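You operate a simulated robot arm through the tools that you are given. There is no shell and no other tool.

The job below is to be done with a simulated two-armed robot. You get a single attempt, and the scene is never put back.

JOB
Swap the bare plug in the black tee for the taped plug.
Fine: the bare plug goes in the free hole of the plug holder; nip the taped plug up with the yellow spanner and put the spanner back. Set down upright: yellow spanner.

Only the result counts: the job must be done as asked and must still hold three seconds after the hand-in. Knocking over, shifting, dropping, spilling or breaking anything else fails it.

ROBOT AND FRAMES
Two 6-joint arms with two-finger parallel grippers on one trunk that stands fixed in place. Base frame: the origin is at the foot of the trunk, x ahead of it, y to its left, z up. Lengths are in mm, angles in rad, forces in N, time in s.
The left shoulder is at [50, 170, 1236], the right one opposite. Each reaches about 1092 mm from its shoulder. Payload 1.57 kg a hand.
The tool frame of a hand sits at the grasp point between the pads (the TCP): z along the fingers, y along the line on which they close. The tips reach 30 mm beyond it. Largest opening 80 mm; finger width 17, thickness 12; the body of the gripper, 40 by 82 mm, starts 80 mm behind the TCP.
Orientation is that of the tool frame in the base frame, as a unit quaternion [w, x, y, z]. With the fingers straight down and closing along the base's y, the tool's x points along the base's -x, its y along +y and its z along -z.

CONTROLS
- The arms move only by the tool servo_tool. It takes "left_targets", "right_targets" or both (then of equal length, played together; a hand with none holds still); each is a list that holds one entry, the list of rows, each a list of 7 numbers: the shift along the tool's x, y, z in mm, then the turn, a rotation vector about the tool's x, y, z in rad, then the opening, from 0 (shut) to 1 (fully open). In form: [[[dx, dy, dz, rx, ry, rz, gripper], ...]]. A call has 1 to 20 rows; each row shifts and turns the commanded pose from where the row before left it, along the tool's axes as they then stand. A row lasts 0.2 s, in which the tool goes at most 50 mm and 0.15 rad; a call with a longer step from one row to the next is refused whole, and so is a gripper value outside its range. A pose out of reach is approached as far as the arm can. The call stops where the force on the tool passes 40 N (or 10 N more than at its start, if that is more) or the arm is blocked; 0.2 s more then pass. The fingers move at their own pace (about 45 mm/s each) and stop on an object; they squeeze with about 21 N. The grip force told is the motor's: it shows also when the fingers shut on nothing. Time passes only in rows, and 0.2 s behind the last, so rows that do not move let the fingers close. The reply holds the time, the measured pose of the TCP, the force on the tool along the base axes, the opening and the grip force, in the units named above and with some noise, with the torque about the TCP (base axes, N m) and any sound that the robot's microphone picked up.
- Cameras (640 x 400 px; columns grow to the right, rows downward): "scene" is now at [31.9, 18.2, 1808]; the picture's right is [0.30, -0.95, 0.00], its down [-0.75, -0.24, -0.62] and it looks along [0.59, 0.19, -0.78] (base axes); focal length 321 px, centre (320, 200). "left" rides on the left gripper at [72, 7, -122] in its tool frame; the picture's right is [-0.09, 1.00, 0.00], its down [-0.84, -0.08, -0.54] and it looks along [-0.54, -0.05, 0.84] (tool axes); focal length 238 px, centre (320, 200). "right" rides on the right gripper at [72, -7, -122] in its tool frame; the picture's right is [0.09, 1.00, 0.00], its down [-0.84, 0.08, -0.54] and it looks along [-0.54, 0.05, 0.84] (tool axes); focal length 238 px, centre (320, 200). There is no depth. A picture from a camera that has moved, and an enlarged one, comes with that camera's place and axes in the base frame and with its lens. The place of the scene camera against the robot may be out by one fixed shift of up to 12 mm in any direction.
- grab_frame(camera): a new picture of that camera. The clock stands still meanwhile.
- move_column(by): slides the trunk up (or, below 0, down) by that many mm; the arms and the scene camera ride with it, the base frame stays. It gives what a move gives, with no picture.
- turn_head(pan, tilt): turns the head with the scene camera to pan (to the left, within 1.501 rad either way) and tilt (down, from -0.506 to 1.204), counted from straight ahead of the robot. It gives what a move gives.
- zoom(camera, box): a new picture of the part [left, top, right, bottom] of that camera's present view, enlarged. The clock stands still meanwhile.
- finish_job(): hands the job in; it is judged then, once.

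Places have to be worked out from the pictures, the camera data and where the tool is seen. Open the grippers and draw the arms clear of the work before you hand the job in, unless the task says otherwise.

The tools are called after "Emit:" by a JSON object that holds its "api" and its "payload". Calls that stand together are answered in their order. servo_tool: Moves the arms, as the interface text tells. Its arguments: {"type":"object","properties":{"left_targets":{"type":"array","items":{"type":"array","items":{"type":"array","items":{"type":"number"}}}},"right_targets":{"type":"array","items":{"type":"array","items":{"type":"array","items":{"type":"number"}}}}},"required":[]} The other tools are called the same way: move_column (by) moves the trunk up or down; turn_head (pan, tilt) turns the head that bears the scene camera; grab_frame (camera) takes a picture; zoom (camera, box) takes an enlarged picture of a part of a camera's view; finish_job () hands the job in.

At the start:

```text
time_s: 0.0
left_tool_pos: [651.0, 441.6, 1126.2]
left_tool_rot: [0.0, -0.001, 1.0, 0.0]
left_force: [0.4, -0.3, 0.4]
left_wrist_torque: [0.02, 0.01, 0.0]
left_finger_gap: 79.9
left_grasp_force: 0.2
right_tool_pos: [788.6, -162.7, 1124.9]
right_tool_rot: [0.001, -0.001, 1.0, 0.0]
right_force: [0.2, 0.3, 0.8]
right_wrist_torque: [0.0, -0.01, 0.0]
right_finger_gap: 80.1
right_grasp_force: 0.1
trunk travel left (down, up): [-851.0, 119.0]
head pan, tilt (commanded): [0.305, 0.901]
```

scene: 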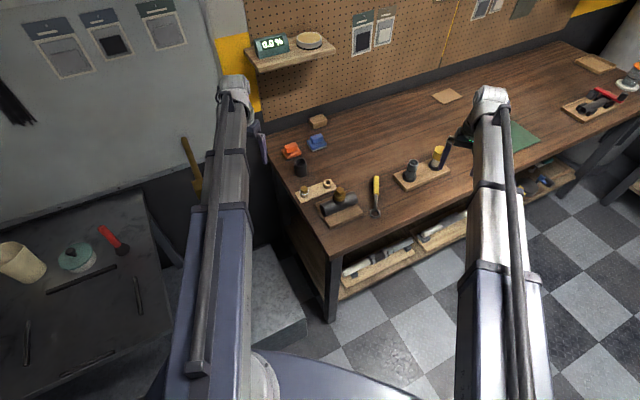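
right: 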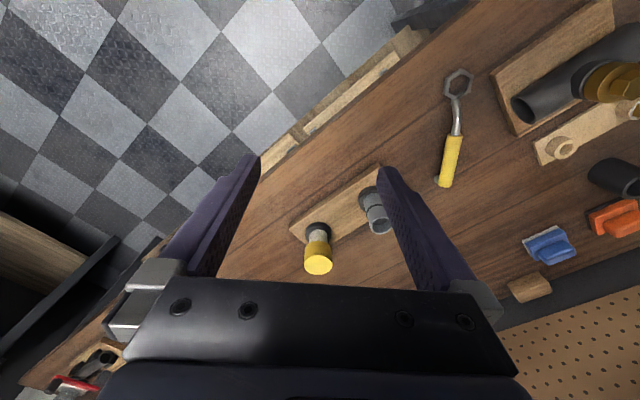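
left: 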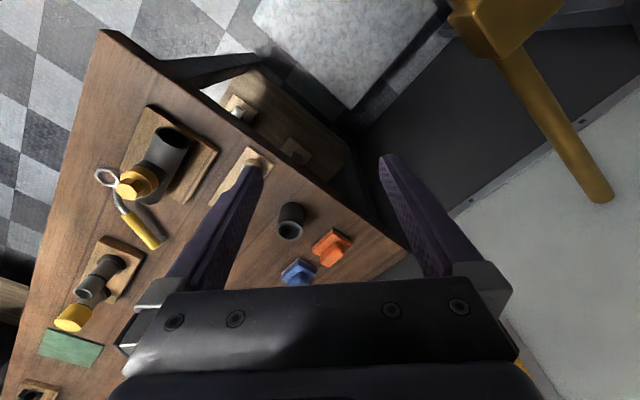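

I'll begin by looking closely at the work area from the scene camera and both hand cameras.

Emit:
{"api": "zoom", "payload": {"camera": "scene", "box": [270, 110, 470, 235]}}

Emit:
{"api": "zoom", "payload": {"camera": "left", "box": [30, 60, 350, 260]}}

Emit:
{"api": "zoom", "payload": {"camera": "right", "box": [400, 20, 640, 170]}}

```text
3.20 times, centred on (370, 172) of scene
camera zoom: at [31.9, 18.2, 1808.0], right [0.3, -0.95, 0.0], down [-0.75, -0.24, -0.62], along [0.59, 0.19, -0.78], focal length 1028 px, centre (160, 288)
```

zoom: 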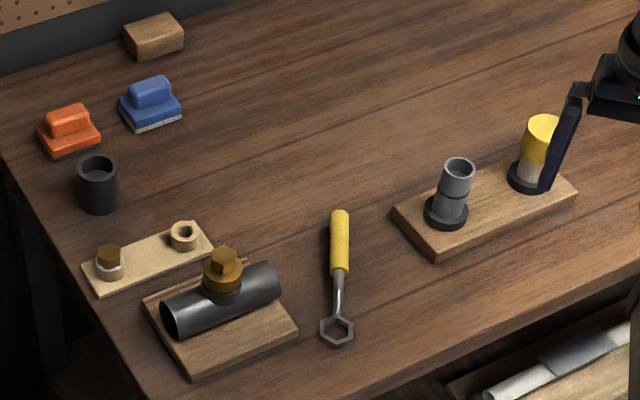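

```text
2.00 times, centred on (190, 160) of left
camera zoom: at [580.3, 445.2, 1246.6], right [0.09, 1.0, 0.0], down [0.84, -0.08, 0.54], along [0.54, -0.05, -0.84], focal length 477 px, centre (580, 280)
```

zoom: 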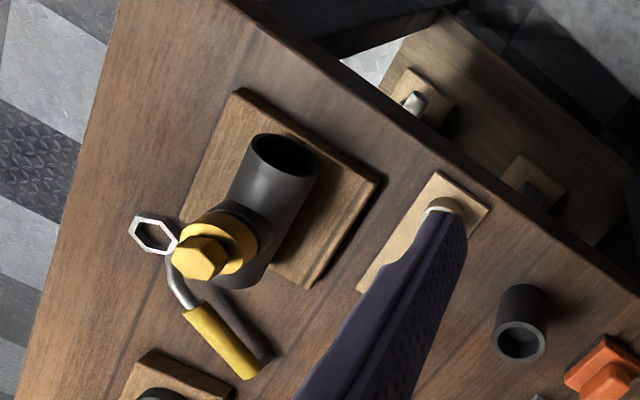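

```text
2.67 times, centred on (520, 95) of right
camera zoom: at [717.2, -171.9, 1246.2], right [-0.09, 1.0, 0.0], down [0.84, 0.08, 0.54], along [0.54, 0.05, -0.84], focal length 636 px, centre (-213, 480)
```

zoom: 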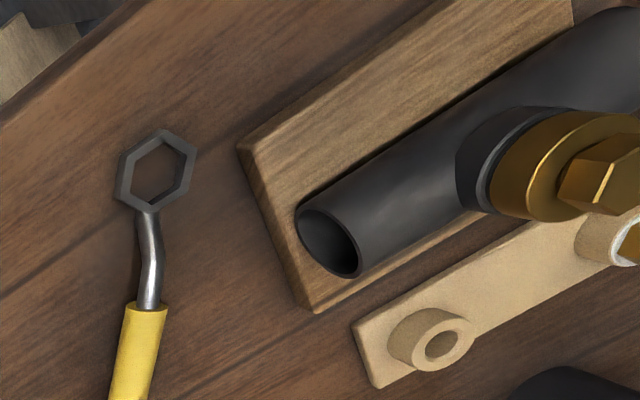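

The bench appears to be rotated about 45° relative to the base, with the spanner ring near (746, 37, 858), the tee near (730, 170) and the plug strip near (785, 275). I move the left hand to get a centred view of the tee and the plug holder.

Emit:
{"api": "servo_tool", "payload": {"left_targets": [[[16.4, -38.4, 0, 0, 0, 0, 1], [16.4, -38.4, 0, 0, 0, 0, 1], [16.4, -38.4, 0, 0, 0, 0, 1], [16.4, -38.4, 0, 0, 0, 0, 1], [16.4, -38.4, 0, 0, 0, 0, 1]]]}}

```text
time_s: 1.2
left_tool_pos: [570.5, 246.9, 1126.2]
left_tool_rot: [0.0, -0.001, 1.0, 0.001]
left_force: [-0.4, 0.3, -0.1]
left_wrist_torque: [0.0, 0.0, 0.01]
left_finger_gap: 80.0
left_grasp_force: 0.0
right_tool_pos: [788.6, -164.6, 1126.4]
right_tool_rot: [0.0, 0.0, 1.0, 0.0]
right_force: [0.1, -0.5, -0.9]
right_wrist_torque: [0.01, -0.01, 0.03]
right_finger_gap: 79.9
right_grasp_force: 0.0
trunk travel left (down, up): [-851.0, 119.0]
head pan, tilt (commanded): [0.305, 0.901]
```

The left hand reached (570, 247, 1126); I grab its view of the tee and holder.

Emit:
{"api": "grab_frame", "payload": {"camera": "left"}}

Emit:
{"api": "zoom", "payload": {"camera": "left", "box": [220, 100, 420, 225]}}

Emit:
{"api": "zoom", "payload": {"camera": "scene", "box": [290, 160, 390, 222]}}

```text
taken
camera left: at [498.6, 251.4, 1246.9], right [0.09, 1.0, 0.0], down [0.84, -0.08, 0.54], along [0.54, -0.05, -0.84], focal length 238 px, centre (320, 200)
```

left: 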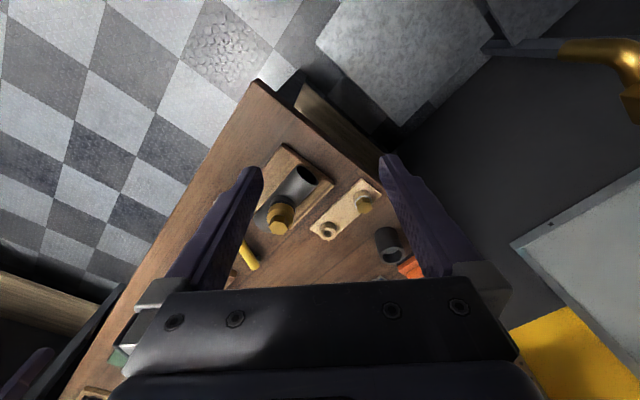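

```text
3.20 times, centred on (320, 162) of left
camera zoom: at [498.6, 251.4, 1246.9], right [0.09, 1.0, 0.0], down [0.84, -0.08, 0.54], along [0.54, -0.05, -0.84], focal length 763 px, centre (320, 320)
```

zoom: 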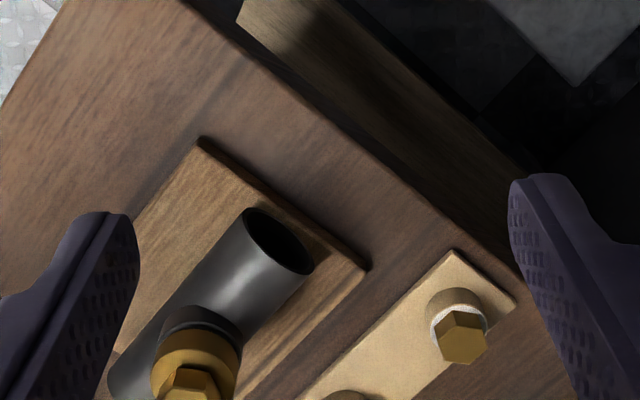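

```text
6.40 times, centred on (340, 191) of scene
camera zoom: at [31.5, 17.3, 1808.0], right [0.3, -0.95, 0.0], down [-0.75, -0.24, -0.62], along [0.59, 0.19, -0.78], focal length 2056 px, centre (192, 258)
```

zoom: 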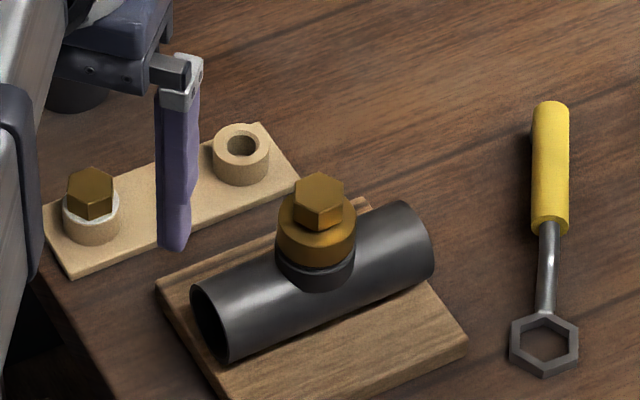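

The tee carries a hex plug in a brass bush; the taped plug sits in the left hole of the strip and the right hole is free. I move the left hand to hover above the tee plug for a better measurement, staying well above it.

Emit:
{"api": "servo_tool", "payload": {"left_targets": [[[-30.8, -16.6, 0, 0, 0, 0, 1], [-30.8, -16.6, 0, 0, 0, 0, 1], [-30.8, -16.6, 0, 0, 0, 0, 1], [-30.8, -16.6, 0, 0, 0, 0, 1], [-30.8, -16.6, 0, 0, 0, 0, 1]]]}}

Emit:
{"api": "grab_frame", "payload": {"camera": "left"}}

Emit:
{"api": "zoom", "payload": {"camera": "left", "box": [240, 80, 400, 180]}}

```text
time_s: 2.4
left_tool_pos: [724.0, 162.7, 1125.9]
left_tool_rot: [0.0, -0.001, 1.0, 0.0]
left_force: [-0.3, -0.4, 0.6]
left_wrist_torque: [-0.03, 0.0, 0.03]
left_finger_gap: 80.2
left_grasp_force: 0.1
right_tool_pos: [788.6, -164.8, 1124.9]
right_tool_rot: [0.0, -0.001, 1.0, 0.0]
right_force: [-0.1, -0.3, 0.3]
right_wrist_torque: [-0.01, 0.03, 0.0]
right_finger_gap: 79.9
right_grasp_force: 0.0
trunk travel left (down, up): [-851.0, 119.0]
head pan, tilt (commanded): [0.305, 0.901]
```

```text
taken
camera left: at [654.0, 167.1, 1246.4], right [0.09, 1.0, 0.0], down [0.84, -0.08, 0.54], along [0.54, -0.05, -0.84], focal length 238 px, centre (320, 200)
```

left: 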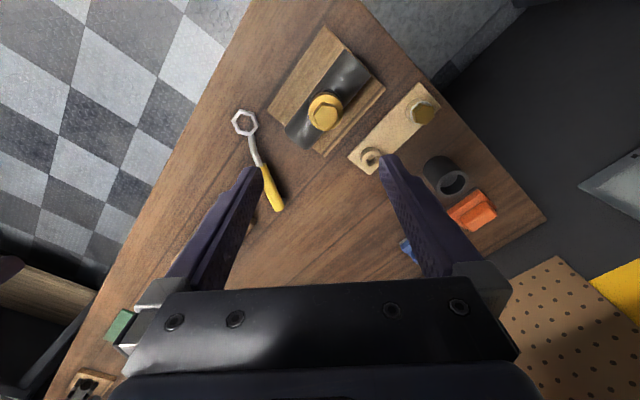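

```text
4.00 times, centred on (320, 130) of left
camera zoom: at [654.0, 167.1, 1246.4], right [0.09, 1.0, 0.0], down [0.84, -0.08, 0.54], along [0.54, -0.05, -0.84], focal length 953 px, centre (320, 480)
```

zoom: 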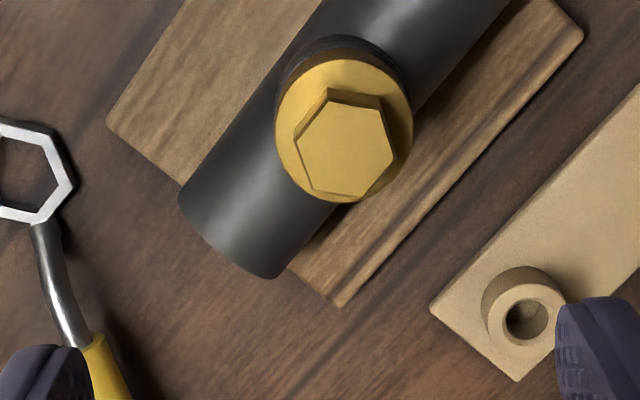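

The bare plug's hex top sits near (724, 168, 960), about 26 mm across flats with flats at roughly 45°/105°/165°. Now I slide the right hand aside and bring the left hand over the spanner for a close view.

Emit:
{"api": "servo_tool", "payload": {"left_targets": [[[-11.5, -28, 15, 0, 0, 0, 1], [-11.5, -28, 15, 0, 0, 0, 1], [-11.5, -28, 15, 0, 0, 0, 1], [-11.5, -28, 15, 0, 0, 0, 1]]], "right_targets": [[[0, -40, 0, 0, 0, 0, 1], [0, -40, 0, 0, 0, 0, 1], [0, -40, 0, 0, 0, 0, 1], [0, 0, 0, 0, 0, 0, 1]]]}}

Emit:
{"api": "grab_frame", "payload": {"camera": "left"}}

Emit:
{"api": "zoom", "payload": {"camera": "left", "box": [240, 40, 400, 140]}}

Emit:
{"api": "zoom", "payload": {"camera": "scene", "box": [350, 165, 410, 225]}}

```text
time_s: 3.4
left_tool_pos: [771.0, 51.2, 1125.7]
left_tool_rot: [0.0, -0.001, 1.0, 0.0]
left_force: [-0.3, 0.2, -0.1]
left_wrist_torque: [0.01, 0.0, -0.02]
left_finger_gap: 79.9
left_grasp_force: 0.0
left hand out of reach, approached as far as the arm can: row 1, 2, 3, 4
right_tool_pos: [788.7, -284.0, 1126.0]
right_tool_rot: [0.0, -0.001, 1.0, 0.0]
right_force: [-0.8, 0.2, 0.4]
right_wrist_torque: [-0.01, 0.01, -0.03]
right_finger_gap: 80.2
right_grasp_force: 0.0
trunk travel left (down, up): [-851.0, 119.0]
head pan, tilt (commanded): [0.305, 0.901]
```

```text
taken
camera left: at [698.5, 56.4, 1246.5], right [0.09, 1.0, 0.0], down [0.84, -0.08, 0.54], along [0.54, -0.05, -0.84], focal length 238 px, centre (320, 200)
```

left: 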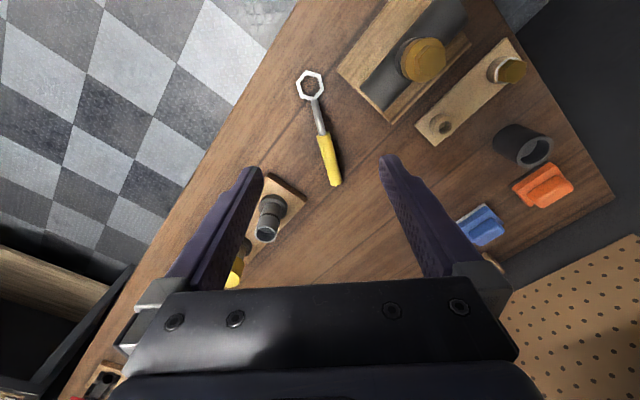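

```text
4.00 times, centred on (320, 90) of left
camera zoom: at [698.5, 56.4, 1246.5], right [0.09, 1.0, 0.0], down [0.84, -0.08, 0.54], along [0.54, -0.05, -0.84], focal length 953 px, centre (320, 640)
```

zoom: 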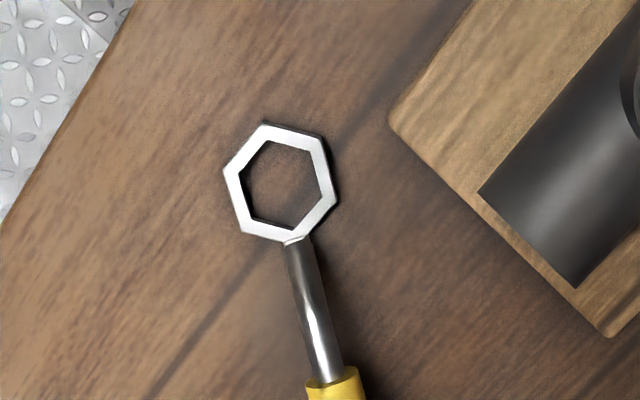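

```text
6.67 times, centred on (380, 195) of scene
camera zoom: at [32.2, 18.4, 1807.9], right [0.3, -0.95, 0.0], down [-0.75, -0.24, -0.62], along [0.59, 0.19, -0.78], focal length 2142 px, centre (-80, 233)
```

zoom: 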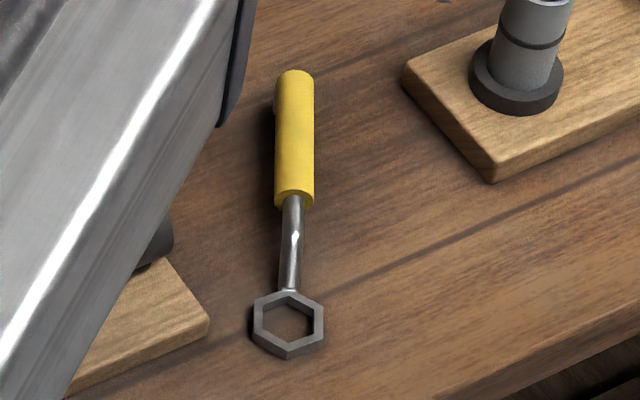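

The left hand could not go lower from this trunk height, so the trunk must come down. I lower it a little first and check how the hands ride along.

Emit:
{"api": "move_column", "payload": {"by": -60}}

```text
time_s: 4.4
left_tool_pos: [768.8, 51.6, 1066.4]
left_tool_rot: [0.0, 0.001, 1.0, 0.0]
left_force: [0.3, -0.1, -0.1]
left_wrist_torque: [-0.01, 0.01, 0.0]
left_finger_gap: 79.8
left_grasp_force: 0.0
right_tool_pos: [787.5, -283.7, 1066.4]
right_tool_rot: [-0.001, 0.0, 1.0, 0.0]
right_force: [0.3, 0.4, 0.2]
right_wrist_torque: [-0.01, 0.03, 0.0]
right_finger_gap: 80.3
right_grasp_force: 0.1
trunk travel left (down, up): [-791.0, 179.0]
head pan, tilt (commanded): [0.305, 0.901]
```

The hands ride with the trunk. I raise both hands by 70 mm relative to it and then take the trunk further down.

Emit:
{"api": "servo_tool", "payload": {"left_targets": [[[0, 0, -35, 0, 0, 0, 1], [0, 0, -35, 0, 0, 0, 1]]], "right_targets": [[[0, 0, -35, 0, 0, 0, 1], [0, 0, -35, 0, 0, 0, 1]]]}}

Emit:
{"api": "grab_frame", "payload": {"camera": "scene"}}

```text
time_s: 5.0
left_tool_pos: [770.3, 51.1, 1066.5]
left_tool_rot: [0.0, 0.0, 1.0, 0.0]
left_force: [-1.1, -0.7, 0.5]
left_wrist_torque: [0.0, 0.02, 0.01]
left_finger_gap: 79.9
left_grasp_force: 0.1
left hand out of reach, approached as far as the arm can: row 1, 2
right_tool_pos: [787.6, -284.5, 1065.7]
right_tool_rot: [0.0, 0.0, 1.0, 0.0]
right_force: [0.0, -0.9, -0.2]
right_wrist_torque: [-0.01, 0.01, -0.01]
right_finger_gap: 79.7
right_grasp_force: 0.0
right hand out of reach, approached as far as the arm can: row 1, 2
trunk travel left (down, up): [-791.0, 179.0]
head pan, tilt (commanded): [0.305, 0.901]
```

```text
taken
camera scene: at [32.0, 18.1, 1748.0], right [0.3, -0.95, 0.0], down [-0.75, -0.24, -0.62], along [0.59, 0.19, -0.78], focal length 321 px, centre (320, 200)
```

scene: 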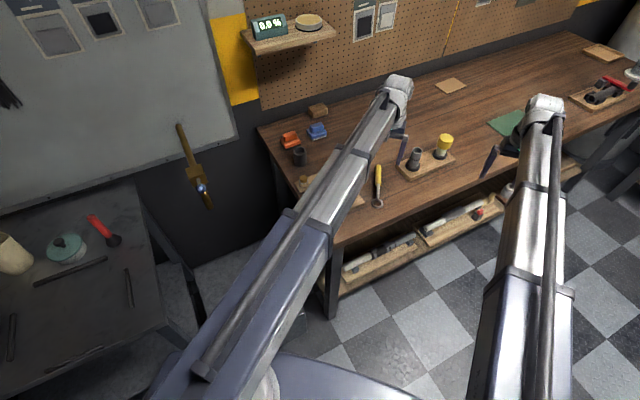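

Neither up nor down was accepted, so I test whether the hand can move vertically on its own at all with a small step.

Emit:
{"api": "servo_tool", "payload": {"left_targets": [[[0, 0, -5, 0, 0, 0, 1], [0, 0, 0, 0, 0, 0, 1]]], "right_targets": [[[0, 0, 5, 0, 0, 0, 1], [0, 0, 0, 0, 0, 0, 1]]]}}

```text
time_s: 5.6
left_tool_pos: [768.8, 53.3, 1064.6]
left_tool_rot: [-0.001, 0.0, 1.0, -0.001]
left_force: [0.2, 0.0, 0.4]
left_wrist_torque: [0.02, 0.01, 0.0]
left_finger_gap: 79.9
left_grasp_force: 0.0
left hand out of reach, approached as far as the arm can: row 1
right_tool_pos: [788.1, -283.8, 1065.4]
right_tool_rot: [0.0, 0.0, 1.0, 0.0]
right_force: [0.4, -0.5, 0.5]
right_wrist_torque: [0.0, 0.03, -0.03]
right_finger_gap: 80.0
right_grasp_force: 0.0
right hand out of reach, approached as far as the arm can: row 1
trunk travel left (down, up): [-791.0, 179.0]
head pan, tilt (commanded): [0.305, 0.901]
```

Vertical motion is evidently only by the trunk. I test on the right hand (clear of everything) whether the wrist can tilt.

Emit:
{"api": "servo_tool", "payload": {"right_targets": [[[0, 0, 0, 0.12, 0, 0, 1], [0, 0, 0, 0, 0, 0, 1]]]}}

Emit:
{"api": "servo_tool", "payload": {"right_targets": [[[0, 0, 0, -0.12, 0, 0, 1], [0, 0, 0, 0, 0.12, 0, 1], [0, 0, 0, 0, 0, 0, 1]]]}}

```text
time_s: 6.2
left_tool_pos: [769.3, 51.0, 1066.9]
left_tool_rot: [0.0, 0.0, 1.0, 0.0]
left_force: [0.1, 0.5, 0.2]
left_wrist_torque: [0.04, -0.03, 0.02]
left_finger_gap: 80.0
left_grasp_force: 0.0
right_tool_pos: [788.1, -284.4, 1066.8]
right_tool_rot: [0.0, 0.0, 0.998, -0.06]
right_force: [-0.4, -0.3, 0.1]
right_wrist_torque: [0.05, 0.0, -0.02]
right_finger_gap: 79.9
right_grasp_force: 0.1
trunk travel left (down, up): [-791.0, 179.0]
head pan, tilt (commanded): [0.305, 0.901]
```

```text
time_s: 7.0
left_tool_pos: [769.1, 51.2, 1067.7]
left_tool_rot: [0.001, 0.0, 1.0, 0.0]
left_force: [-0.2, 0.6, -0.4]
left_wrist_torque: [-0.02, -0.03, -0.03]
left_finger_gap: 80.0
left_grasp_force: 0.0
right_tool_pos: [787.3, -283.8, 1066.9]
right_tool_rot: [-0.06, 0.0, 0.998, 0.0]
right_force: [0.3, 0.0, 0.5]
right_wrist_torque: [0.0, 0.01, -0.01]
right_finger_gap: 80.1
right_grasp_force: 0.2
trunk travel left (down, up): [-791.0, 179.0]
head pan, tilt (commanded): [0.305, 0.901]
```

The wrist can tilt, but height comes only from the trunk, so both hands always share the same height. I undo the tilt on the right hand, park it a bit further from the bench, and bring the left hand back over the tee plug.

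Emit:
{"api": "servo_tool", "payload": {"left_targets": [[[15.2, 38.8, 0, 0, 0, 0, 1], [15.2, 38.8, 0, 0, 0, 0, 1], [15.2, 38.8, 0, 0, 0, 0, 1], [0, 0, 0, 0, 0, 0, 1]]], "right_targets": [[[0, 0, 0, 0, -0.12, 0, 1], [40, -15, 0, 0, 0, 0, 1], [40, -15, 0, 0, 0, 0, 1], [40, -15, 0, 0, 0, 0, 1]]]}}

Emit:
{"api": "grab_frame", "payload": {"camera": "left"}}

Emit:
{"api": "zoom", "payload": {"camera": "left", "box": [240, 80, 400, 180]}}

```text
time_s: 8.0
left_tool_pos: [722.4, 169.5, 1066.1]
left_tool_rot: [0.0, 0.001, 1.0, 0.0]
left_force: [1.1, -0.6, -0.2]
left_wrist_torque: [0.01, -0.03, 0.01]
left_finger_gap: 80.1
left_grasp_force: 0.0
right_tool_pos: [665.5, -328.8, 1065.5]
right_tool_rot: [0.0, -0.002, 1.0, 0.001]
right_force: [0.6, 0.4, -0.4]
right_wrist_torque: [0.07, -0.01, -0.03]
right_finger_gap: 80.1
right_grasp_force: 0.1
trunk travel left (down, up): [-791.0, 179.0]
head pan, tilt (commanded): [0.305, 0.901]
```

```text
taken
camera left: at [651.3, 173.1, 1186.9], right [0.09, 1.0, 0.0], down [0.84, -0.08, 0.54], along [0.54, -0.05, -0.84], focal length 238 px, centre (320, 200)
```

left: 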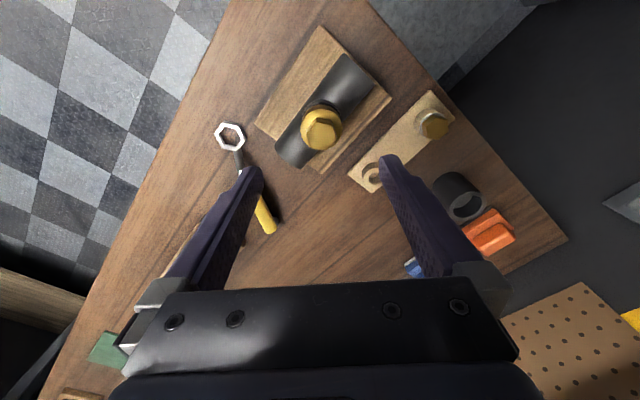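

```text
4.00 times, centred on (320, 130) of left
camera zoom: at [651.3, 173.1, 1186.9], right [0.09, 1.0, 0.0], down [0.84, -0.08, 0.54], along [0.54, -0.05, -0.84], focal length 953 px, centre (320, 480)
```

zoom: 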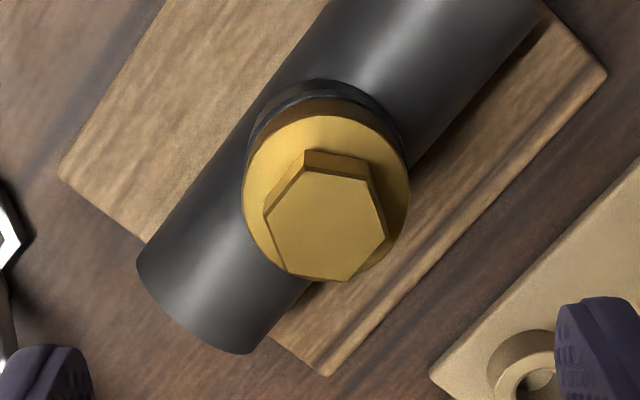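

From several rays I place the bare plug's hex top at about (722, 168, 965), 25 mm across flats, head about 17 mm tall. I shift onto its axis, turn the hand clockwise 0.815 rad to line up with the flats at ~43°, and then lower the trunk to 20 mm or so above it to check.

Emit:
{"api": "servo_tool", "payload": {"left_targets": [[[1.4, 2.1, 0, 0, 0, 0, 1], [0, 0, 0, 0, 0, 0.136, 1], [0, 0, 0, 0, 0, 0.136, 1], [0, 0, 0, 0, 0, 0.136, 1], [0, 0, 0, 0, 0, 0.136, 1], [0, 0, 0, 0, 0, 0.136, 1], [0, 0, 0, 0, 0, 0.135, 1], [0, 0, 0, 0, 0, 0, 1]]]}}

Emit:
{"api": "move_column", "payload": {"by": -45}}

Emit:
{"api": "grab_frame", "payload": {"camera": "left"}}

Emit:
{"api": "zoom", "payload": {"camera": "left", "box": [240, 100, 400, 200]}}

Emit:
{"api": "zoom", "payload": {"camera": "scene", "box": [280, 120, 420, 210]}}

```text
time_s: 9.8
left_tool_pos: [722.5, 169.3, 1066.8]
left_tool_rot: [0.0, 0.397, 0.918, 0.0]
left_force: [-0.1, -0.4, -0.1]
left_wrist_torque: [0.01, 0.0, 0.01]
left_finger_gap: 80.2
left_grasp_force: 0.1
right_tool_pos: [666.9, -327.5, 1066.3]
right_tool_rot: [0.0, 0.001, 1.0, -0.001]
right_force: [0.4, -0.4, 0.6]
right_wrist_torque: [0.03, -0.02, 0.05]
right_finger_gap: 79.8
right_grasp_force: 0.0
trunk travel left (down, up): [-791.0, 179.0]
head pan, tilt (commanded): [0.305, 0.901]
```

```text
time_s: 10.7
left_tool_pos: [722.2, 170.9, 1021.5]
left_tool_rot: [0.001, 0.396, 0.918, 0.0]
left_force: [0.4, -0.5, 0.1]
left_wrist_torque: [0.02, -0.02, -0.01]
left_finger_gap: 80.1
left_grasp_force: 0.0
right_tool_pos: [667.2, -328.3, 1021.9]
right_tool_rot: [0.0, 0.0, 1.0, 0.0]
right_force: [-0.1, 0.5, 0.4]
right_wrist_torque: [0.0, -0.01, 0.03]
right_finger_gap: 80.0
right_grasp_force: 0.1
trunk travel left (down, up): [-746.0, 224.0]
head pan, tilt (commanded): [0.305, 0.901]
```

```text
taken
camera left: at [678.4, 225.5, 1141.7], right [0.79, 0.62, 0.0], down [0.52, -0.66, 0.54], along [0.33, -0.43, -0.84], focal length 238 px, centre (320, 200)
```

left: 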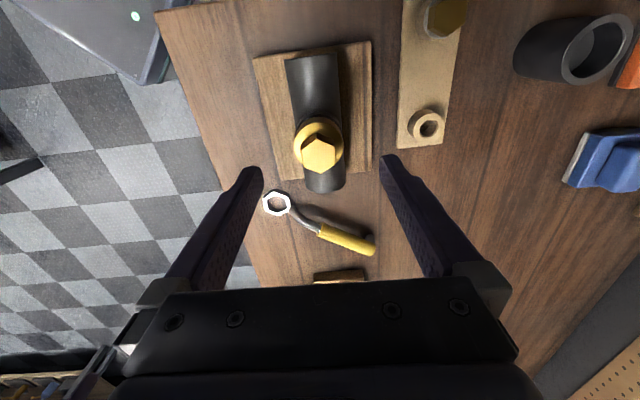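

```text
4.00 times, centred on (320, 150) of left
camera zoom: at [678.4, 225.5, 1141.7], right [0.79, 0.62, 0.0], down [0.52, -0.66, 0.54], along [0.33, -0.43, -0.84], focal length 953 px, centre (320, 400)
```

zoom: 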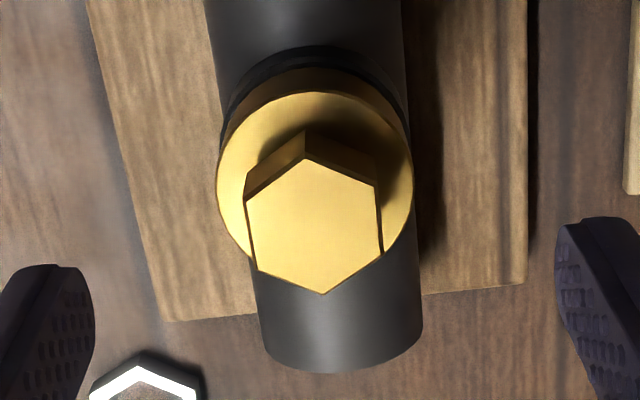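

```text
4.44 times, centred on (350, 165) of scene
camera zoom: at [31.8, 18.1, 1703.0], right [0.3, -0.95, 0.0], down [-0.75, -0.24, -0.62], along [0.59, 0.19, -0.78], focal length 1428 px, centre (187, 356)
```

zoom: 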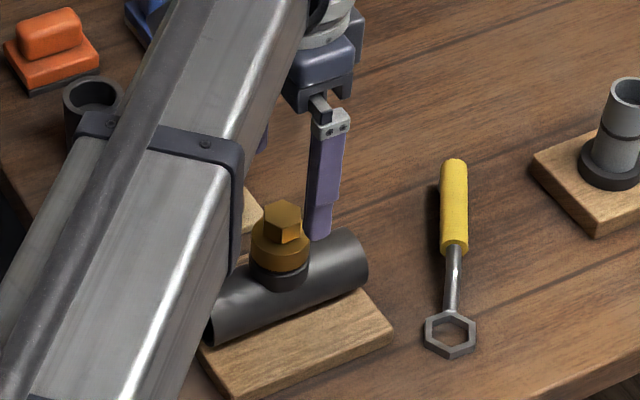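

The hand is lined up with the flats and the hex centre lies on the tool axis within about 1 mm. I lower the trunk 37 mm so that the tips overlap the head by about 11 mm without touching the bush.

Emit:
{"api": "move_column", "payload": {"by": -37}}

Emit:
{"api": "grab_frame", "payload": {"camera": "left"}}

Emit:
{"api": "zoom", "payload": {"camera": "scene", "box": [300, 130, 380, 190]}}

```text
time_s: 11.5
left_tool_pos: [722.1, 171.0, 984.4]
left_tool_rot: [0.0, 0.396, 0.918, 0.0]
left_force: [-0.1, 0.0, -0.3]
left_wrist_torque: [-0.02, 0.0, -0.02]
left_finger_gap: 79.9
left_grasp_force: 0.1
right_tool_pos: [667.1, -328.1, 983.6]
right_tool_rot: [0.0, 0.0, 1.0, 0.0]
right_force: [-0.2, 0.1, 0.3]
right_wrist_torque: [0.02, 0.03, 0.01]
right_finger_gap: 79.8
right_grasp_force: 0.0
trunk travel left (down, up): [-709.0, 261.0]
head pan, tilt (commanded): [0.305, 0.901]
```

```text
taken
camera left: at [678.4, 225.5, 1104.7], right [0.79, 0.62, 0.0], down [0.52, -0.66, 0.54], along [0.33, -0.43, -0.84], focal length 238 px, centre (320, 200)
```

left: 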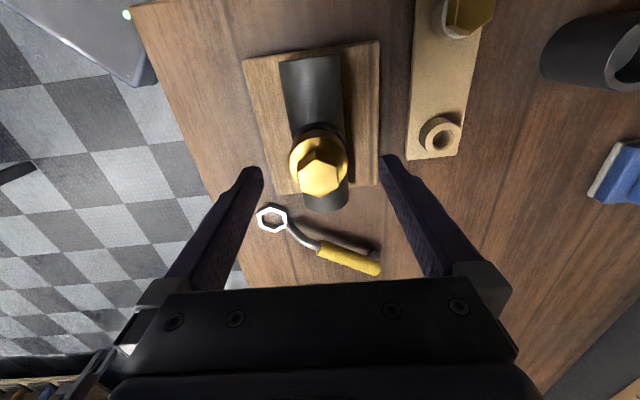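

```text
6.67 times, centred on (340, 160) of scene
camera zoom: at [31.7, 18.1, 1666.0], right [0.3, -0.95, 0.0], down [-0.75, -0.24, -0.62], along [0.59, 0.19, -0.78], focal length 2142 px, centre (187, 467)
```

zoom: 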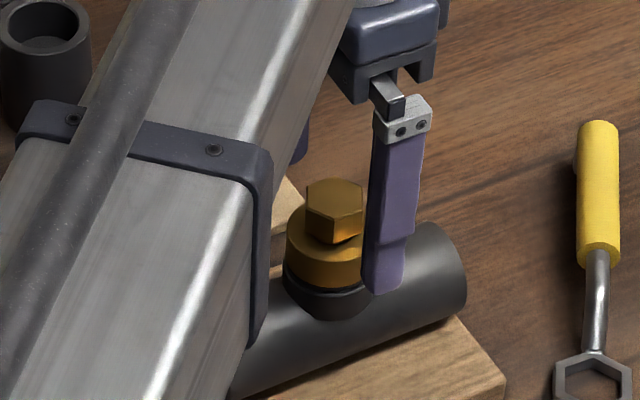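

The near fingertip projects at about z = 954 in the scene view, as expected. I zoom the left camera to verify the hex centre and overlap before closing.

Emit:
{"api": "zoom", "payload": {"camera": "left", "box": [256, 120, 384, 200]}}

```text
5.00 times, centred on (320, 160) of left
camera zoom: at [678.4, 225.5, 1104.7], right [0.79, 0.62, 0.0], down [0.52, -0.66, 0.54], along [0.33, -0.43, -0.84], focal length 1192 px, centre (320, 400)
```

zoom: 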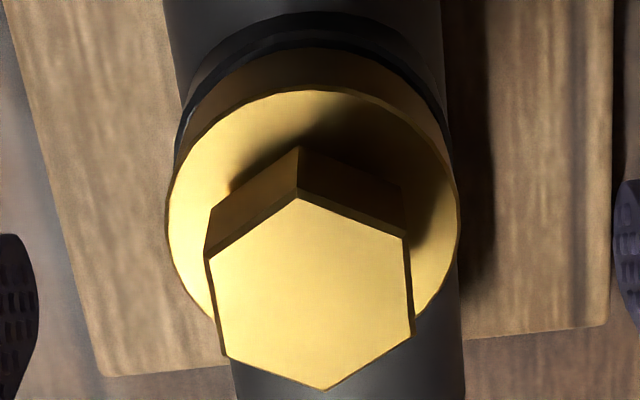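

The hex top comes out at z ≈ 967, centred on the tool axis, so the tips overlap the head by about 13 mm. I close the left gripper on the flats.

Emit:
{"api": "servo_tool", "payload": {"left_targets": [[[0, 0, 0, 0, 0, 0, 0.5], [0, 0, 0, 0, 0, 0, 0.3], [0, 0, 0, 0, 0, 0, 0], [0, 0, 0, 0, 0, 0, 0], [0, 0, 0, 0, 0, 0, 0], [0, 0, 0, 0, 0, 0, 0]]]}}

```text
time_s: 12.9
left_tool_pos: [720.2, 169.7, 983.5]
left_tool_rot: [-0.001, 0.396, 0.918, -0.001]
left_force: [-8.7, -3.8, -3.7]
left_wrist_torque: [-0.11, 0.19, 0.01]
left_finger_gap: 25.1
left_grasp_force: 21.3
right_tool_pos: [666.4, -328.0, 982.6]
right_tool_rot: [0.0, 0.0, 1.0, 0.001]
right_force: [0.4, -0.8, -0.2]
right_wrist_torque: [0.01, -0.02, 0.01]
right_finger_gap: 79.9
right_grasp_force: 0.0
trunk travel left (down, up): [-709.0, 261.0]
head pan, tilt (commanded): [0.305, 0.901]
```

Gripped at 25.1 mm with a small side force, meaning the tool is about a millimetre off along its closing line. I ease that off and try a first small counter-clockwise turn.

Emit:
{"api": "servo_tool", "payload": {"left_targets": [[[0, -0.8, 0, 0, 0, 0, 0], [0, 0, 0, 0, 0, -0.05, 0], [0, 0, 0, 0, 0, -0.05, 0], [0, 0, 0, 0, 0, -0.05, 0], [0, 0, 0, 0, 0, 0, 0]]]}}

```text
time_s: 14.1
left_tool_pos: [720.9, 170.4, 985.2]
left_tool_rot: [0.0, 0.326, 0.945, 0.0]
left_force: [-7.3, -2.0, -2.9]
left_wrist_torque: [-0.04, 0.18, 0.01]
left_finger_gap: 25.1
left_grasp_force: 20.9
right_tool_pos: [665.7, -329.1, 983.2]
right_tool_rot: [0.0, 0.0, 1.0, 0.0]
right_force: [-1.2, -0.5, 0.4]
right_wrist_torque: [-0.02, 0.0, 0.01]
right_finger_gap: 80.1
right_grasp_force: 0.1
trunk travel left (down, up): [-709.0, 261.0]
head pan, tilt (commanded): [0.305, 0.901]
```

The plug turned with the fingers at almost no torque (gap still 25.1 mm). I trim the side force and go on unscrewing counter-clockwise in small steps.

Emit:
{"api": "servo_tool", "payload": {"left_targets": [[[0.9, -1.3, 0, 0, 0, 0, 0], [0, 0, 0, 0, 0, -0.08, 0], [0, 0, 0, 0, 0, -0.08, 0], [0, 0, 0, 0, 0, -0.08, 0], [0, 0, 0, 0, 0, -0.08, 0], [0, 0, 0, 0, 0, -0.08, 0], [0, 0, 0, 0, 0, 0, 0]]]}}

Emit:
{"api": "zoom", "payload": {"camera": "left", "box": [240, 100, 400, 200]}}

```text
time_s: 15.7
left_tool_pos: [721.7, 169.7, 983.6]
left_tool_rot: [0.0, 0.131, 0.991, 0.001]
left_force: [12.5, 2.7, 10.6]
left_wrist_torque: [0.05, -0.3, -0.03]
left_finger_gap: 25.3
left_grasp_force: 21.1
right_tool_pos: [667.3, -328.5, 984.3]
right_tool_rot: [0.0, 0.0, 1.0, 0.0]
right_force: [0.7, -0.6, 0.8]
right_wrist_torque: [0.02, -0.01, 0.01]
right_finger_gap: 79.9
right_grasp_force: 0.0
trunk travel left (down, up): [-709.0, 261.0]
head pan, tilt (commanded): [0.305, 0.901]
```

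```text
4.00 times, centred on (320, 150) of left
camera zoom: at [654.1, 193.2, 1104.4], right [0.35, 0.94, 0.0], down [0.79, -0.29, 0.54], along [0.51, -0.19, -0.84], focal length 953 px, centre (320, 400)
```

zoom: 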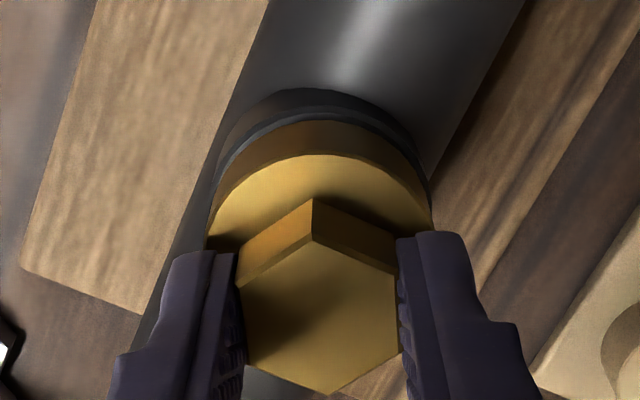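

The upward and forward force shows the thread lifting the plug against the fixed hand height. I raise the trunk by 0.5 mm to learn the stiffness.

Emit:
{"api": "move_column", "payload": {"by": 0.5}}

```text
time_s: 16.2
left_tool_pos: [720.6, 169.4, 983.2]
left_tool_rot: [0.0, 0.132, 0.991, 0.0]
left_force: [11.3, 3.8, 3.6]
left_wrist_torque: [0.07, -0.33, -0.03]
left_finger_gap: 25.3
left_grasp_force: 21.2
right_tool_pos: [666.1, -328.0, 983.2]
right_tool_rot: [0.0, 0.0, 1.0, -0.001]
right_force: [0.1, -0.3, 0.3]
right_wrist_torque: [-0.01, 0.01, -0.04]
right_finger_gap: 80.1
right_grasp_force: 0.0
trunk travel left (down, up): [-710.0, 260.0]
head pan, tilt (commanded): [0.305, 0.901]
```

Stiffness is about 14 N/mm, so the plug is rising roughly 1 mm per 0.4 rad. I centre the hand, turn on by 0.3 rad, then follow it up.

Emit:
{"api": "servo_tool", "payload": {"left_targets": [[[-0.8, 0.4, 0, 0, 0, 0, 0], [0, 0, 0, 0, 0, -0.06, 0], [0, 0, 0, 0, 0, -0.06, 0], [0, 0, 0, 0, 0, -0.06, 0], [0, 0, 0, 0, 0, -0.06, 0], [0, 0, 0, 0, 0, -0.06, 0], [0, 0, 0, 0, 0, 0, 0]]]}}

Emit:
{"api": "move_column", "payload": {"by": 0.6}}

```text
time_s: 17.8
left_tool_pos: [722.0, 169.0, 984.3]
left_tool_rot: [-0.001, -0.019, 1.0, 0.0]
left_force: [1.5, 0.5, -4.1]
left_wrist_torque: [0.04, -0.05, 0.01]
left_finger_gap: 25.3
left_grasp_force: 21.0
right_tool_pos: [666.8, -329.1, 984.1]
right_tool_rot: [-0.001, 0.001, 1.0, 0.0]
right_force: [-0.8, 0.0, 0.0]
right_wrist_torque: [0.02, 0.0, -0.03]
right_finger_gap: 79.9
right_grasp_force: 0.1
trunk travel left (down, up): [-710.0, 260.0]
head pan, tilt (commanded): [0.305, 0.901]
```

```text
time_s: 18.3
left_tool_pos: [720.8, 170.5, 983.4]
left_tool_rot: [-0.001, -0.018, 1.0, 0.0]
left_force: [-3.5, 0.4, -12.9]
left_wrist_torque: [-0.01, 0.09, 0.01]
left_finger_gap: 25.2
left_grasp_force: 21.0
right_tool_pos: [667.1, -328.1, 985.6]
right_tool_rot: [0.0, 0.001, 1.0, 0.0]
right_force: [-0.4, -0.3, -0.4]
right_wrist_torque: [0.05, -0.02, 0.01]
right_finger_gap: 80.0
right_grasp_force: 0.1
trunk travel left (down, up): [-710.0, 260.0]
head pan, tilt (commanded): [0.305, 0.901]
```

Side forces are now small; the lift per turn is evidently small, so I keep turning counter-clockwise by 0.6 rad and watch the vertical force.

Emit:
{"api": "servo_tool", "payload": {"left_targets": [[[0, 0, 0, 0, 0, -0.08, 0], [0, 0, 0, 0, 0, -0.08, 0], [0, 0, 0, 0, 0, -0.08, 0], [0, 0, 0, 0, 0, -0.08, 0], [0, 0, 0, 0, 0, -0.08, 0], [0, 0, 0, 0, 0, -0.08, 0], [0, 0, 0, 0, 0, -0.08, 0], [0, 0, 0, 0, 0, 0, 0]]]}}

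```text
time_s: 20.1
left_tool_pos: [720.6, 170.0, 983.9]
left_tool_rot: [-0.001, -0.294, 0.956, 0.0]
left_force: [-7.3, -2.3, -12.2]
left_wrist_torque: [-0.08, 0.23, 0.01]
left_finger_gap: 25.0
left_grasp_force: 21.6
right_tool_pos: [666.7, -329.6, 984.8]
right_tool_rot: [0.0, 0.001, 1.0, 0.001]
right_force: [0.3, 0.0, 0.1]
right_wrist_torque: [0.03, 0.02, -0.01]
right_finger_gap: 80.2
right_grasp_force: 0.1
trunk travel left (down, up): [-710.0, 260.0]
head pan, tilt (commanded): [0.305, 0.901]
```

I check with pictures whether the plug has turned and risen.

Emit:
{"api": "zoom", "payload": {"camera": "left", "box": [240, 100, 400, 200]}}

Emit:
{"api": "zoom", "payload": {"camera": "scene", "box": [300, 130, 380, 190]}}

```text
4.00 times, centred on (320, 150) of left
camera zoom: at [659.0, 133.3, 1105.6], right [-0.48, 0.88, 0.0], down [0.74, 0.41, 0.54], along [0.47, 0.26, -0.84], focal length 953 px, centre (320, 400)
```

zoom: 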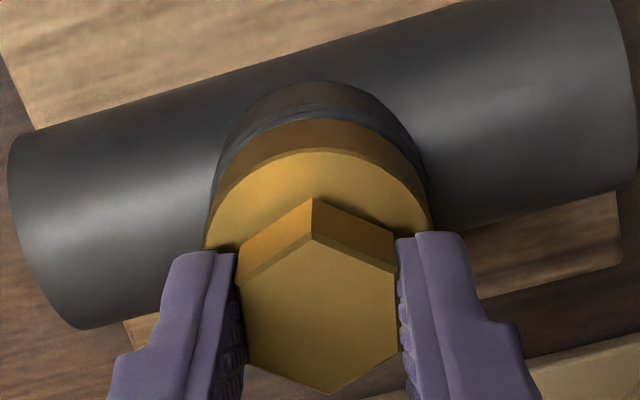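

```text
6.67 times, centred on (340, 160) of scene
camera zoom: at [32.4, 18.2, 1667.0], right [0.3, -0.95, 0.0], down [-0.75, -0.24, -0.62], along [0.59, 0.19, -0.78], focal length 2142 px, centre (187, 467)
```

zoom: 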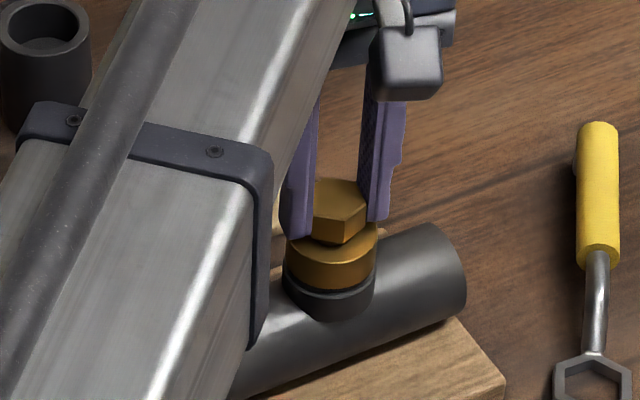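

The hex is turning with the fingers. I keep unscrewing another 0.9 rad and watch the readings.

Emit:
{"api": "servo_tool", "payload": {"left_targets": [[[0, 0, 0, 0, 0, -0.1, 0], [0, 0, 0, 0, 0, -0.1, 0], [0, 0, 0, 0, 0, -0.1, 0], [0, 0, 0, 0, 0, -0.1, 0], [0, 0, 0, 0, 0, -0.1, 0], [0, 0, 0, 0, 0, -0.1, 0], [0, 0, 0, 0, 0, -0.1, 0], [0, 0, 0, 0, 0, -0.1, 0], [0, 0, 0, 0, 0, -0.1, 0], [0, 0, 0, 0, 0, 0, 0]]]}}

```text
time_s: 22.3
left_tool_pos: [720.7, 170.1, 983.9]
left_tool_rot: [0.0, -0.681, 0.732, 0.0]
left_force: [-3.1, -2.9, -4.8]
left_wrist_torque: [-0.07, 0.1, -0.02]
left_finger_gap: 25.5
left_grasp_force: 21.1
right_tool_pos: [667.4, -328.5, 984.9]
right_tool_rot: [0.001, 0.0, 1.0, 0.0]
right_force: [-0.4, 1.2, 0.1]
right_wrist_torque: [0.01, 0.0, 0.01]
right_finger_gap: 80.0
right_grasp_force: 0.0
trunk travel left (down, up): [-710.0, 260.0]
head pan, tilt (commanded): [0.305, 0.901]
```

The pull has eased, i.e. the plug rises slowly with rotation. I keep turning another 1.0 rad as far as the wrist allows.

Emit:
{"api": "servo_tool", "payload": {"left_targets": [[[0, 0, 0, 0, 0, -0.1, 0], [0, 0, 0, 0, 0, -0.1, 0], [0, 0, 0, 0, 0, -0.1, 0], [0, 0, 0, 0, 0, -0.1, 0], [0, 0, 0, 0, 0, -0.1, 0], [0, 0, 0, 0, 0, -0.1, 0], [0, 0, 0, 0, 0, -0.1, 0], [0, 0, 0, 0, 0, -0.1, 0], [0, 0, 0, 0, 0, -0.1, 0], [0, 0, 0, 0, 0, -0.1, 0], [0, 0, 0, 0, 0, 0, 0]]]}}

```text
time_s: 24.7
left_tool_pos: [721.4, 169.6, 985.5]
left_tool_rot: [0.001, 0.949, -0.316, 0.0]
left_force: [-2.8, -1.1, 2.1]
left_wrist_torque: [-0.04, 0.09, 0.03]
left_finger_gap: 25.0
left_grasp_force: 21.1
right_tool_pos: [666.5, -328.1, 984.8]
right_tool_rot: [0.0, 0.0, 1.0, 0.0]
right_force: [-0.7, 0.4, -0.2]
right_wrist_torque: [-0.01, 0.0, 0.0]
right_finger_gap: 80.0
right_grasp_force: 0.1
trunk travel left (down, up): [-710.0, 260.0]
head pan, tilt (commanded): [0.305, 0.901]
```

Still low torque, with about 0.5 mm of rise per radian (pitch ≈ 3 mm). I raise the trunk 1 mm to pre-relieve it and turn on by 1.5 rad.

Emit:
{"api": "move_column", "payload": {"by": 1}}

Emit:
{"api": "servo_tool", "payload": {"left_targets": [[[0, 0, 0, 0, 0, -0.1, 0], [0, 0, 0, 0, 0, -0.1, 0], [0, 0, 0, 0, 0, -0.1, 0], [0, 0, 0, 0, 0, -0.1, 0], [0, 0, 0, 0, 0, -0.1, 0], [0, 0, 0, 0, 0, -0.1, 0], [0, 0, 0, 0, 0, -0.1, 0], [0, 0, 0, 0, 0, -0.1, 0], [0, 0, 0, 0, 0, -0.1, 0], [0, 0, 0, 0, 0, -0.1, 0], [0, 0, 0, 0, 0, 0, 0]]]}}

```text
time_s: 25.2
left_tool_pos: [722.1, 170.2, 984.2]
left_tool_rot: [0.001, 0.948, -0.317, -0.001]
left_force: [-8.7, -2.3, -14.2]
left_wrist_torque: [0.0, 0.23, 0.01]
left_finger_gap: 25.1
left_grasp_force: 20.7
right_tool_pos: [666.7, -328.2, 985.9]
right_tool_rot: [0.0, 0.0, 1.0, 0.0]
right_force: [0.1, -0.7, -0.4]
right_wrist_torque: [-0.03, 0.0, -0.04]
right_finger_gap: 80.3
right_grasp_force: 0.0
trunk travel left (down, up): [-711.0, 259.0]
head pan, tilt (commanded): [0.305, 0.901]
```

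```text
time_s: 26.6
left_tool_pos: [722.0, 169.8, 986.3]
left_tool_rot: [0.012, 0.998, -0.062, 0.001]
left_force: [-0.9, -13.9, -0.7]
left_wrist_torque: [-0.1, -0.08, 0.02]
left_finger_gap: 25.3
left_grasp_force: 21.0
left hand out of reach, approached as far as the arm can: row 6
right_tool_pos: [668.2, -328.4, 986.5]
right_tool_rot: [0.0, 0.0, 1.0, 0.0]
right_force: [-0.2, 0.5, 0.7]
right_wrist_torque: [-0.05, 0.02, 0.02]
right_finger_gap: 80.1
right_grasp_force: 0.1
trunk travel left (down, up): [-711.0, 259.0]
head pan, tilt (commanded): [0.305, 0.901]
stopped in row 6 (left hand): the force on the tool passed its limit at 42 N (the readings are from after the stop); the commanded pose is now the measured one
```

The wrist reached its limit near yaw +173° after about 3.8 rad of unscrewing. I open the fingers, straighten the slight tilt, and wind the hand back clockwise; I look at the plug first.

Emit:
{"api": "servo_tool", "payload": {"left_targets": [[[0, 0, 0, 0, 0, 0, 0.6], [0, 0, 0, 0, 0, 0, 0.6], [0, 0, 0, 0, 0, 0, 0.6], [0, 0, 0, 0, 0, 0.1, 0.6], [0, 0, 0, 0.024, -0.003, 0, 0.6], [0, 0, 0, 0, 0, 0, 0.6]]]}}

Emit:
{"api": "zoom", "payload": {"camera": "left", "box": [240, 100, 400, 200]}}

Emit:
{"api": "zoom", "payload": {"camera": "scene", "box": [300, 130, 380, 190]}}

```text
time_s: 28.0
left_tool_pos: [720.8, 175.0, 986.4]
left_tool_rot: [-0.002, 0.994, -0.11, 0.0]
left_force: [-0.2, -0.1, -0.4]
left_wrist_torque: [0.0, 0.0, 0.04]
left_finger_gap: 48.1
left_grasp_force: 0.2
right_tool_pos: [666.0, -327.7, 986.2]
right_tool_rot: [0.0, -0.001, 1.0, 0.0]
right_force: [-0.2, -0.9, 0.5]
right_wrist_torque: [-0.03, 0.0, -0.01]
right_finger_gap: 80.2
right_grasp_force: 0.1
trunk travel left (down, up): [-711.0, 259.0]
head pan, tilt (commanded): [0.305, 0.901]
```

```text
4.00 times, centred on (320, 150) of left
camera zoom: at [791.0, 149.1, 1106.7], right [-0.31, -0.95, -0.01], down [-0.8, 0.26, 0.54], along [-0.51, 0.17, -0.84], focal length 953 px, centre (320, 400)
```

zoom: 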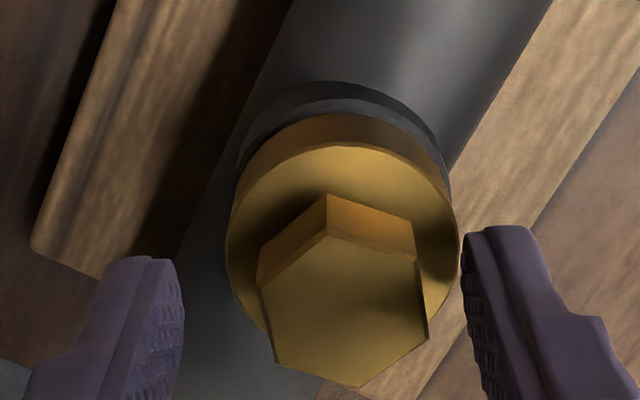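

```text
6.67 times, centred on (340, 160) of scene
camera zoom: at [31.9, 18.1, 1668.1], right [0.3, -0.95, 0.0], down [-0.75, -0.24, -0.62], along [0.59, 0.19, -0.78], focal length 2142 px, centre (187, 467)
```

zoom: 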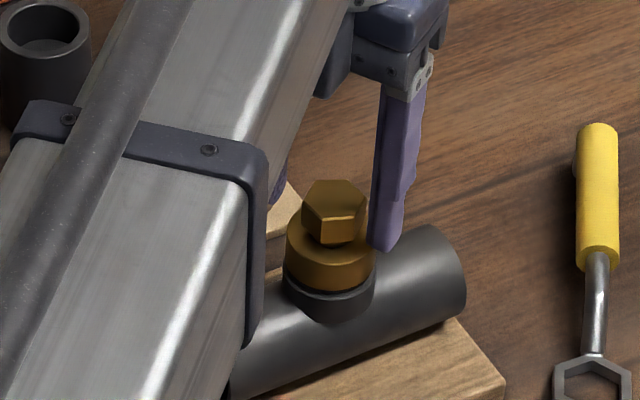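

The plug has turned and risen about 2 mm but is still threaded. The hand sits about 4.7 mm off the hex axis after the limit stop, so I re-centre and wind the wrist back clockwise for the next bite.

Emit:
{"api": "servo_tool", "payload": {"left_targets": [[[0.1, 4.7, 0, 0, 0, 0, 0.6], [0, 0, 0, 0, 0, 0.15, 0.6], [0, 0, 0, 0, 0, 0.15, 0.6], [0, 0, 0, 0, 0, 0.15, 0.6], [0, 0, 0, 0, 0, 0.15, 0.6], [0, 0, 0, 0, 0, 0.15, 0.6], [0, 0, 0, 0, 0, 0.15, 0.6], [0, 0, 0, 0, 0, 0.15, 0.6], [0, 0, 0, 0, 0, 0.15, 0.6], [0, 0, 0, 0, 0, 0.15, 0.6], [0, 0, 0, 0, 0, 0.15, 0.6], [0, 0, 0, 0, 0, 0.15, 0.6], [0, 0, 0, 0, 0, 0.15, 0.6], [0, 0, 0, 0, 0, 0.15, 0.6], [0, 0, 0, 0, 0, 0.15, 0.6], [0, 0, 0, 0, 0, 0.15, 0.6], [0, 0, 0, 0, 0, 0.15, 0.6], [0, 0, 0, 0, 0, 0.15, 0.6], [0, 0, 0, 0, 0, 0.15, 0.6], [0, 0, 0, 0, 0, 0.15, 0.6]]]}}

Emit:
{"api": "servo_tool", "payload": {"left_targets": [[[0, 0, 0, 0, 0, 0.15, 0.6], [0, 0, 0, 0, 0, 0.15, 0.6], [0, 0, 0, 0, 0, 0.15, 0.6], [0, 0, 0, 0, 0, 0.15, 0.6], [0, 0, 0, 0, 0, 0.15, 0.6], [0, 0, 0, 0, 0, 0.15, 0.6], [0, 0, 0, 0, 0, 0.15, 0.6], [0, 0, 0, 0, 0, 0.15, 0.6], [0, 0, 0, 0, 0, 0.043, 0.6], [0, 0, 0, 0, 0, 0, 0.6]]]}}

Emit:
{"api": "zoom", "payload": {"camera": "left", "box": [240, 100, 400, 200]}}

```text
time_s: 32.2
left_tool_pos: [720.5, 168.8, 986.0]
left_tool_rot: [0.001, -0.035, 0.999, 0.003]
left_force: [0.0, 0.6, -0.1]
left_wrist_torque: [-0.01, -0.01, -0.03]
left_finger_gap: 48.0
left_grasp_force: 0.0
right_tool_pos: [667.4, -327.9, 985.4]
right_tool_rot: [0.0, -0.001, 1.0, 0.0]
right_force: [0.0, 0.2, -0.6]
right_wrist_torque: [-0.03, 0.01, 0.01]
right_finger_gap: 79.9
right_grasp_force: 0.0
trunk travel left (down, up): [-711.0, 259.0]
head pan, tilt (commanded): [0.305, 0.901]
```

```text
time_s: 34.4
left_tool_pos: [719.5, 168.1, 986.4]
left_tool_rot: [0.0, 0.552, 0.834, 0.003]
left_force: [-0.1, -1.0, 0.0]
left_wrist_torque: [0.0, 0.0, 0.01]
left_finger_gap: 48.0
left_grasp_force: 0.1
right_tool_pos: [666.5, -328.7, 986.9]
right_tool_rot: [-0.001, -0.001, 1.0, 0.0]
right_force: [-0.3, 0.4, -0.4]
right_wrist_torque: [0.02, 0.0, 0.01]
right_finger_gap: 80.0
right_grasp_force: 0.2
trunk travel left (down, up): [-711.0, 259.0]
head pan, tilt (commanded): [0.305, 0.901]
```

```text
4.00 times, centred on (320, 150) of left
camera zoom: at [699.0, 235.3, 1107.0], right [0.95, 0.3, 0.0], down [0.25, -0.8, 0.54], along [0.17, -0.51, -0.84], focal length 953 px, centre (320, 400)
```

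zoom: 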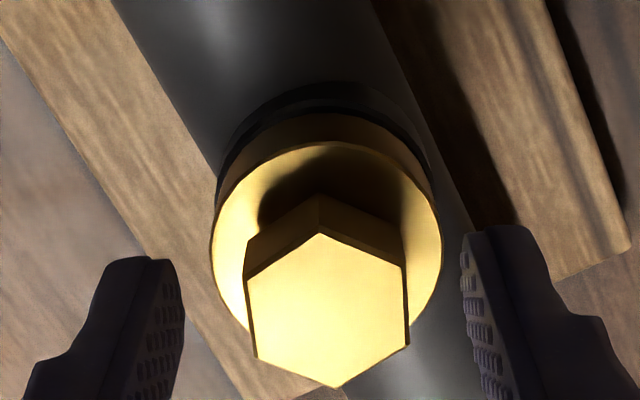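

The hand is aligned again, with the hex about 2 mm off along the closing line. I shift 2 mm, close, and unscrew on.

Emit:
{"api": "servo_tool", "payload": {"left_targets": [[[0, 2, 0, 0, 0, 0, 0.6], [0, 0, 0, 0, 0, 0, 0], [0, 0, 0, 0, 0, 0, 0], [0, 0, 0, 0, 0, 0, 0], [0, 0, 0, 0, 0, 0, 0], [0, 0, 0, 0, 0, -0.12, 0], [0, 0, 0, 0, 0, -0.12, 0], [0, 0, 0, 0, 0, -0.12, 0], [0, 0, 0, 0, 0, -0.12, 0], [0, 0, 0, 0, 0, -0.12, 0], [0, 0, 0, 0, 0, -0.12, 0], [0, 0, 0, 0, 0, -0.12, 0], [0, 0, 0, 0, 0, -0.12, 0], [0, 0, 0, 0, 0, -0.12, 0], [0, 0, 0, 0, 0, -0.12, 0]]]}}

Emit:
{"api": "move_column", "payload": {"by": 0.8}}

```text
time_s: 37.6
left_tool_pos: [722.1, 169.2, 985.8]
left_tool_rot: [0.0, -0.016, 1.0, 0.003]
left_force: [-3.3, -0.7, 3.6]
left_wrist_torque: [-0.06, 0.23, -0.03]
left_finger_gap: 25.2
left_grasp_force: 20.3
right_tool_pos: [666.1, -329.3, 986.0]
right_tool_rot: [0.0, -0.001, 1.0, 0.001]
right_force: [0.2, 0.4, -1.2]
right_wrist_torque: [-0.02, -0.03, 0.03]
right_finger_gap: 80.0
right_grasp_force: 0.0
trunk travel left (down, up): [-711.0, 259.0]
head pan, tilt (commanded): [0.305, 0.901]
```

```text
time_s: 38.1
left_tool_pos: [723.1, 169.3, 986.1]
left_tool_rot: [0.001, -0.016, 1.0, 0.003]
left_force: [-5.0, -1.2, -6.0]
left_wrist_torque: [-0.04, 0.22, 0.02]
left_finger_gap: 25.2
left_grasp_force: 21.3
right_tool_pos: [666.9, -328.4, 986.7]
right_tool_rot: [0.0, -0.001, 1.0, -0.001]
right_force: [-1.0, 0.2, -0.3]
right_wrist_torque: [-0.03, -0.01, -0.01]
right_finger_gap: 79.9
right_grasp_force: 0.1
trunk travel left (down, up): [-712.0, 258.0]
head pan, tilt (commanded): [0.305, 0.901]
```

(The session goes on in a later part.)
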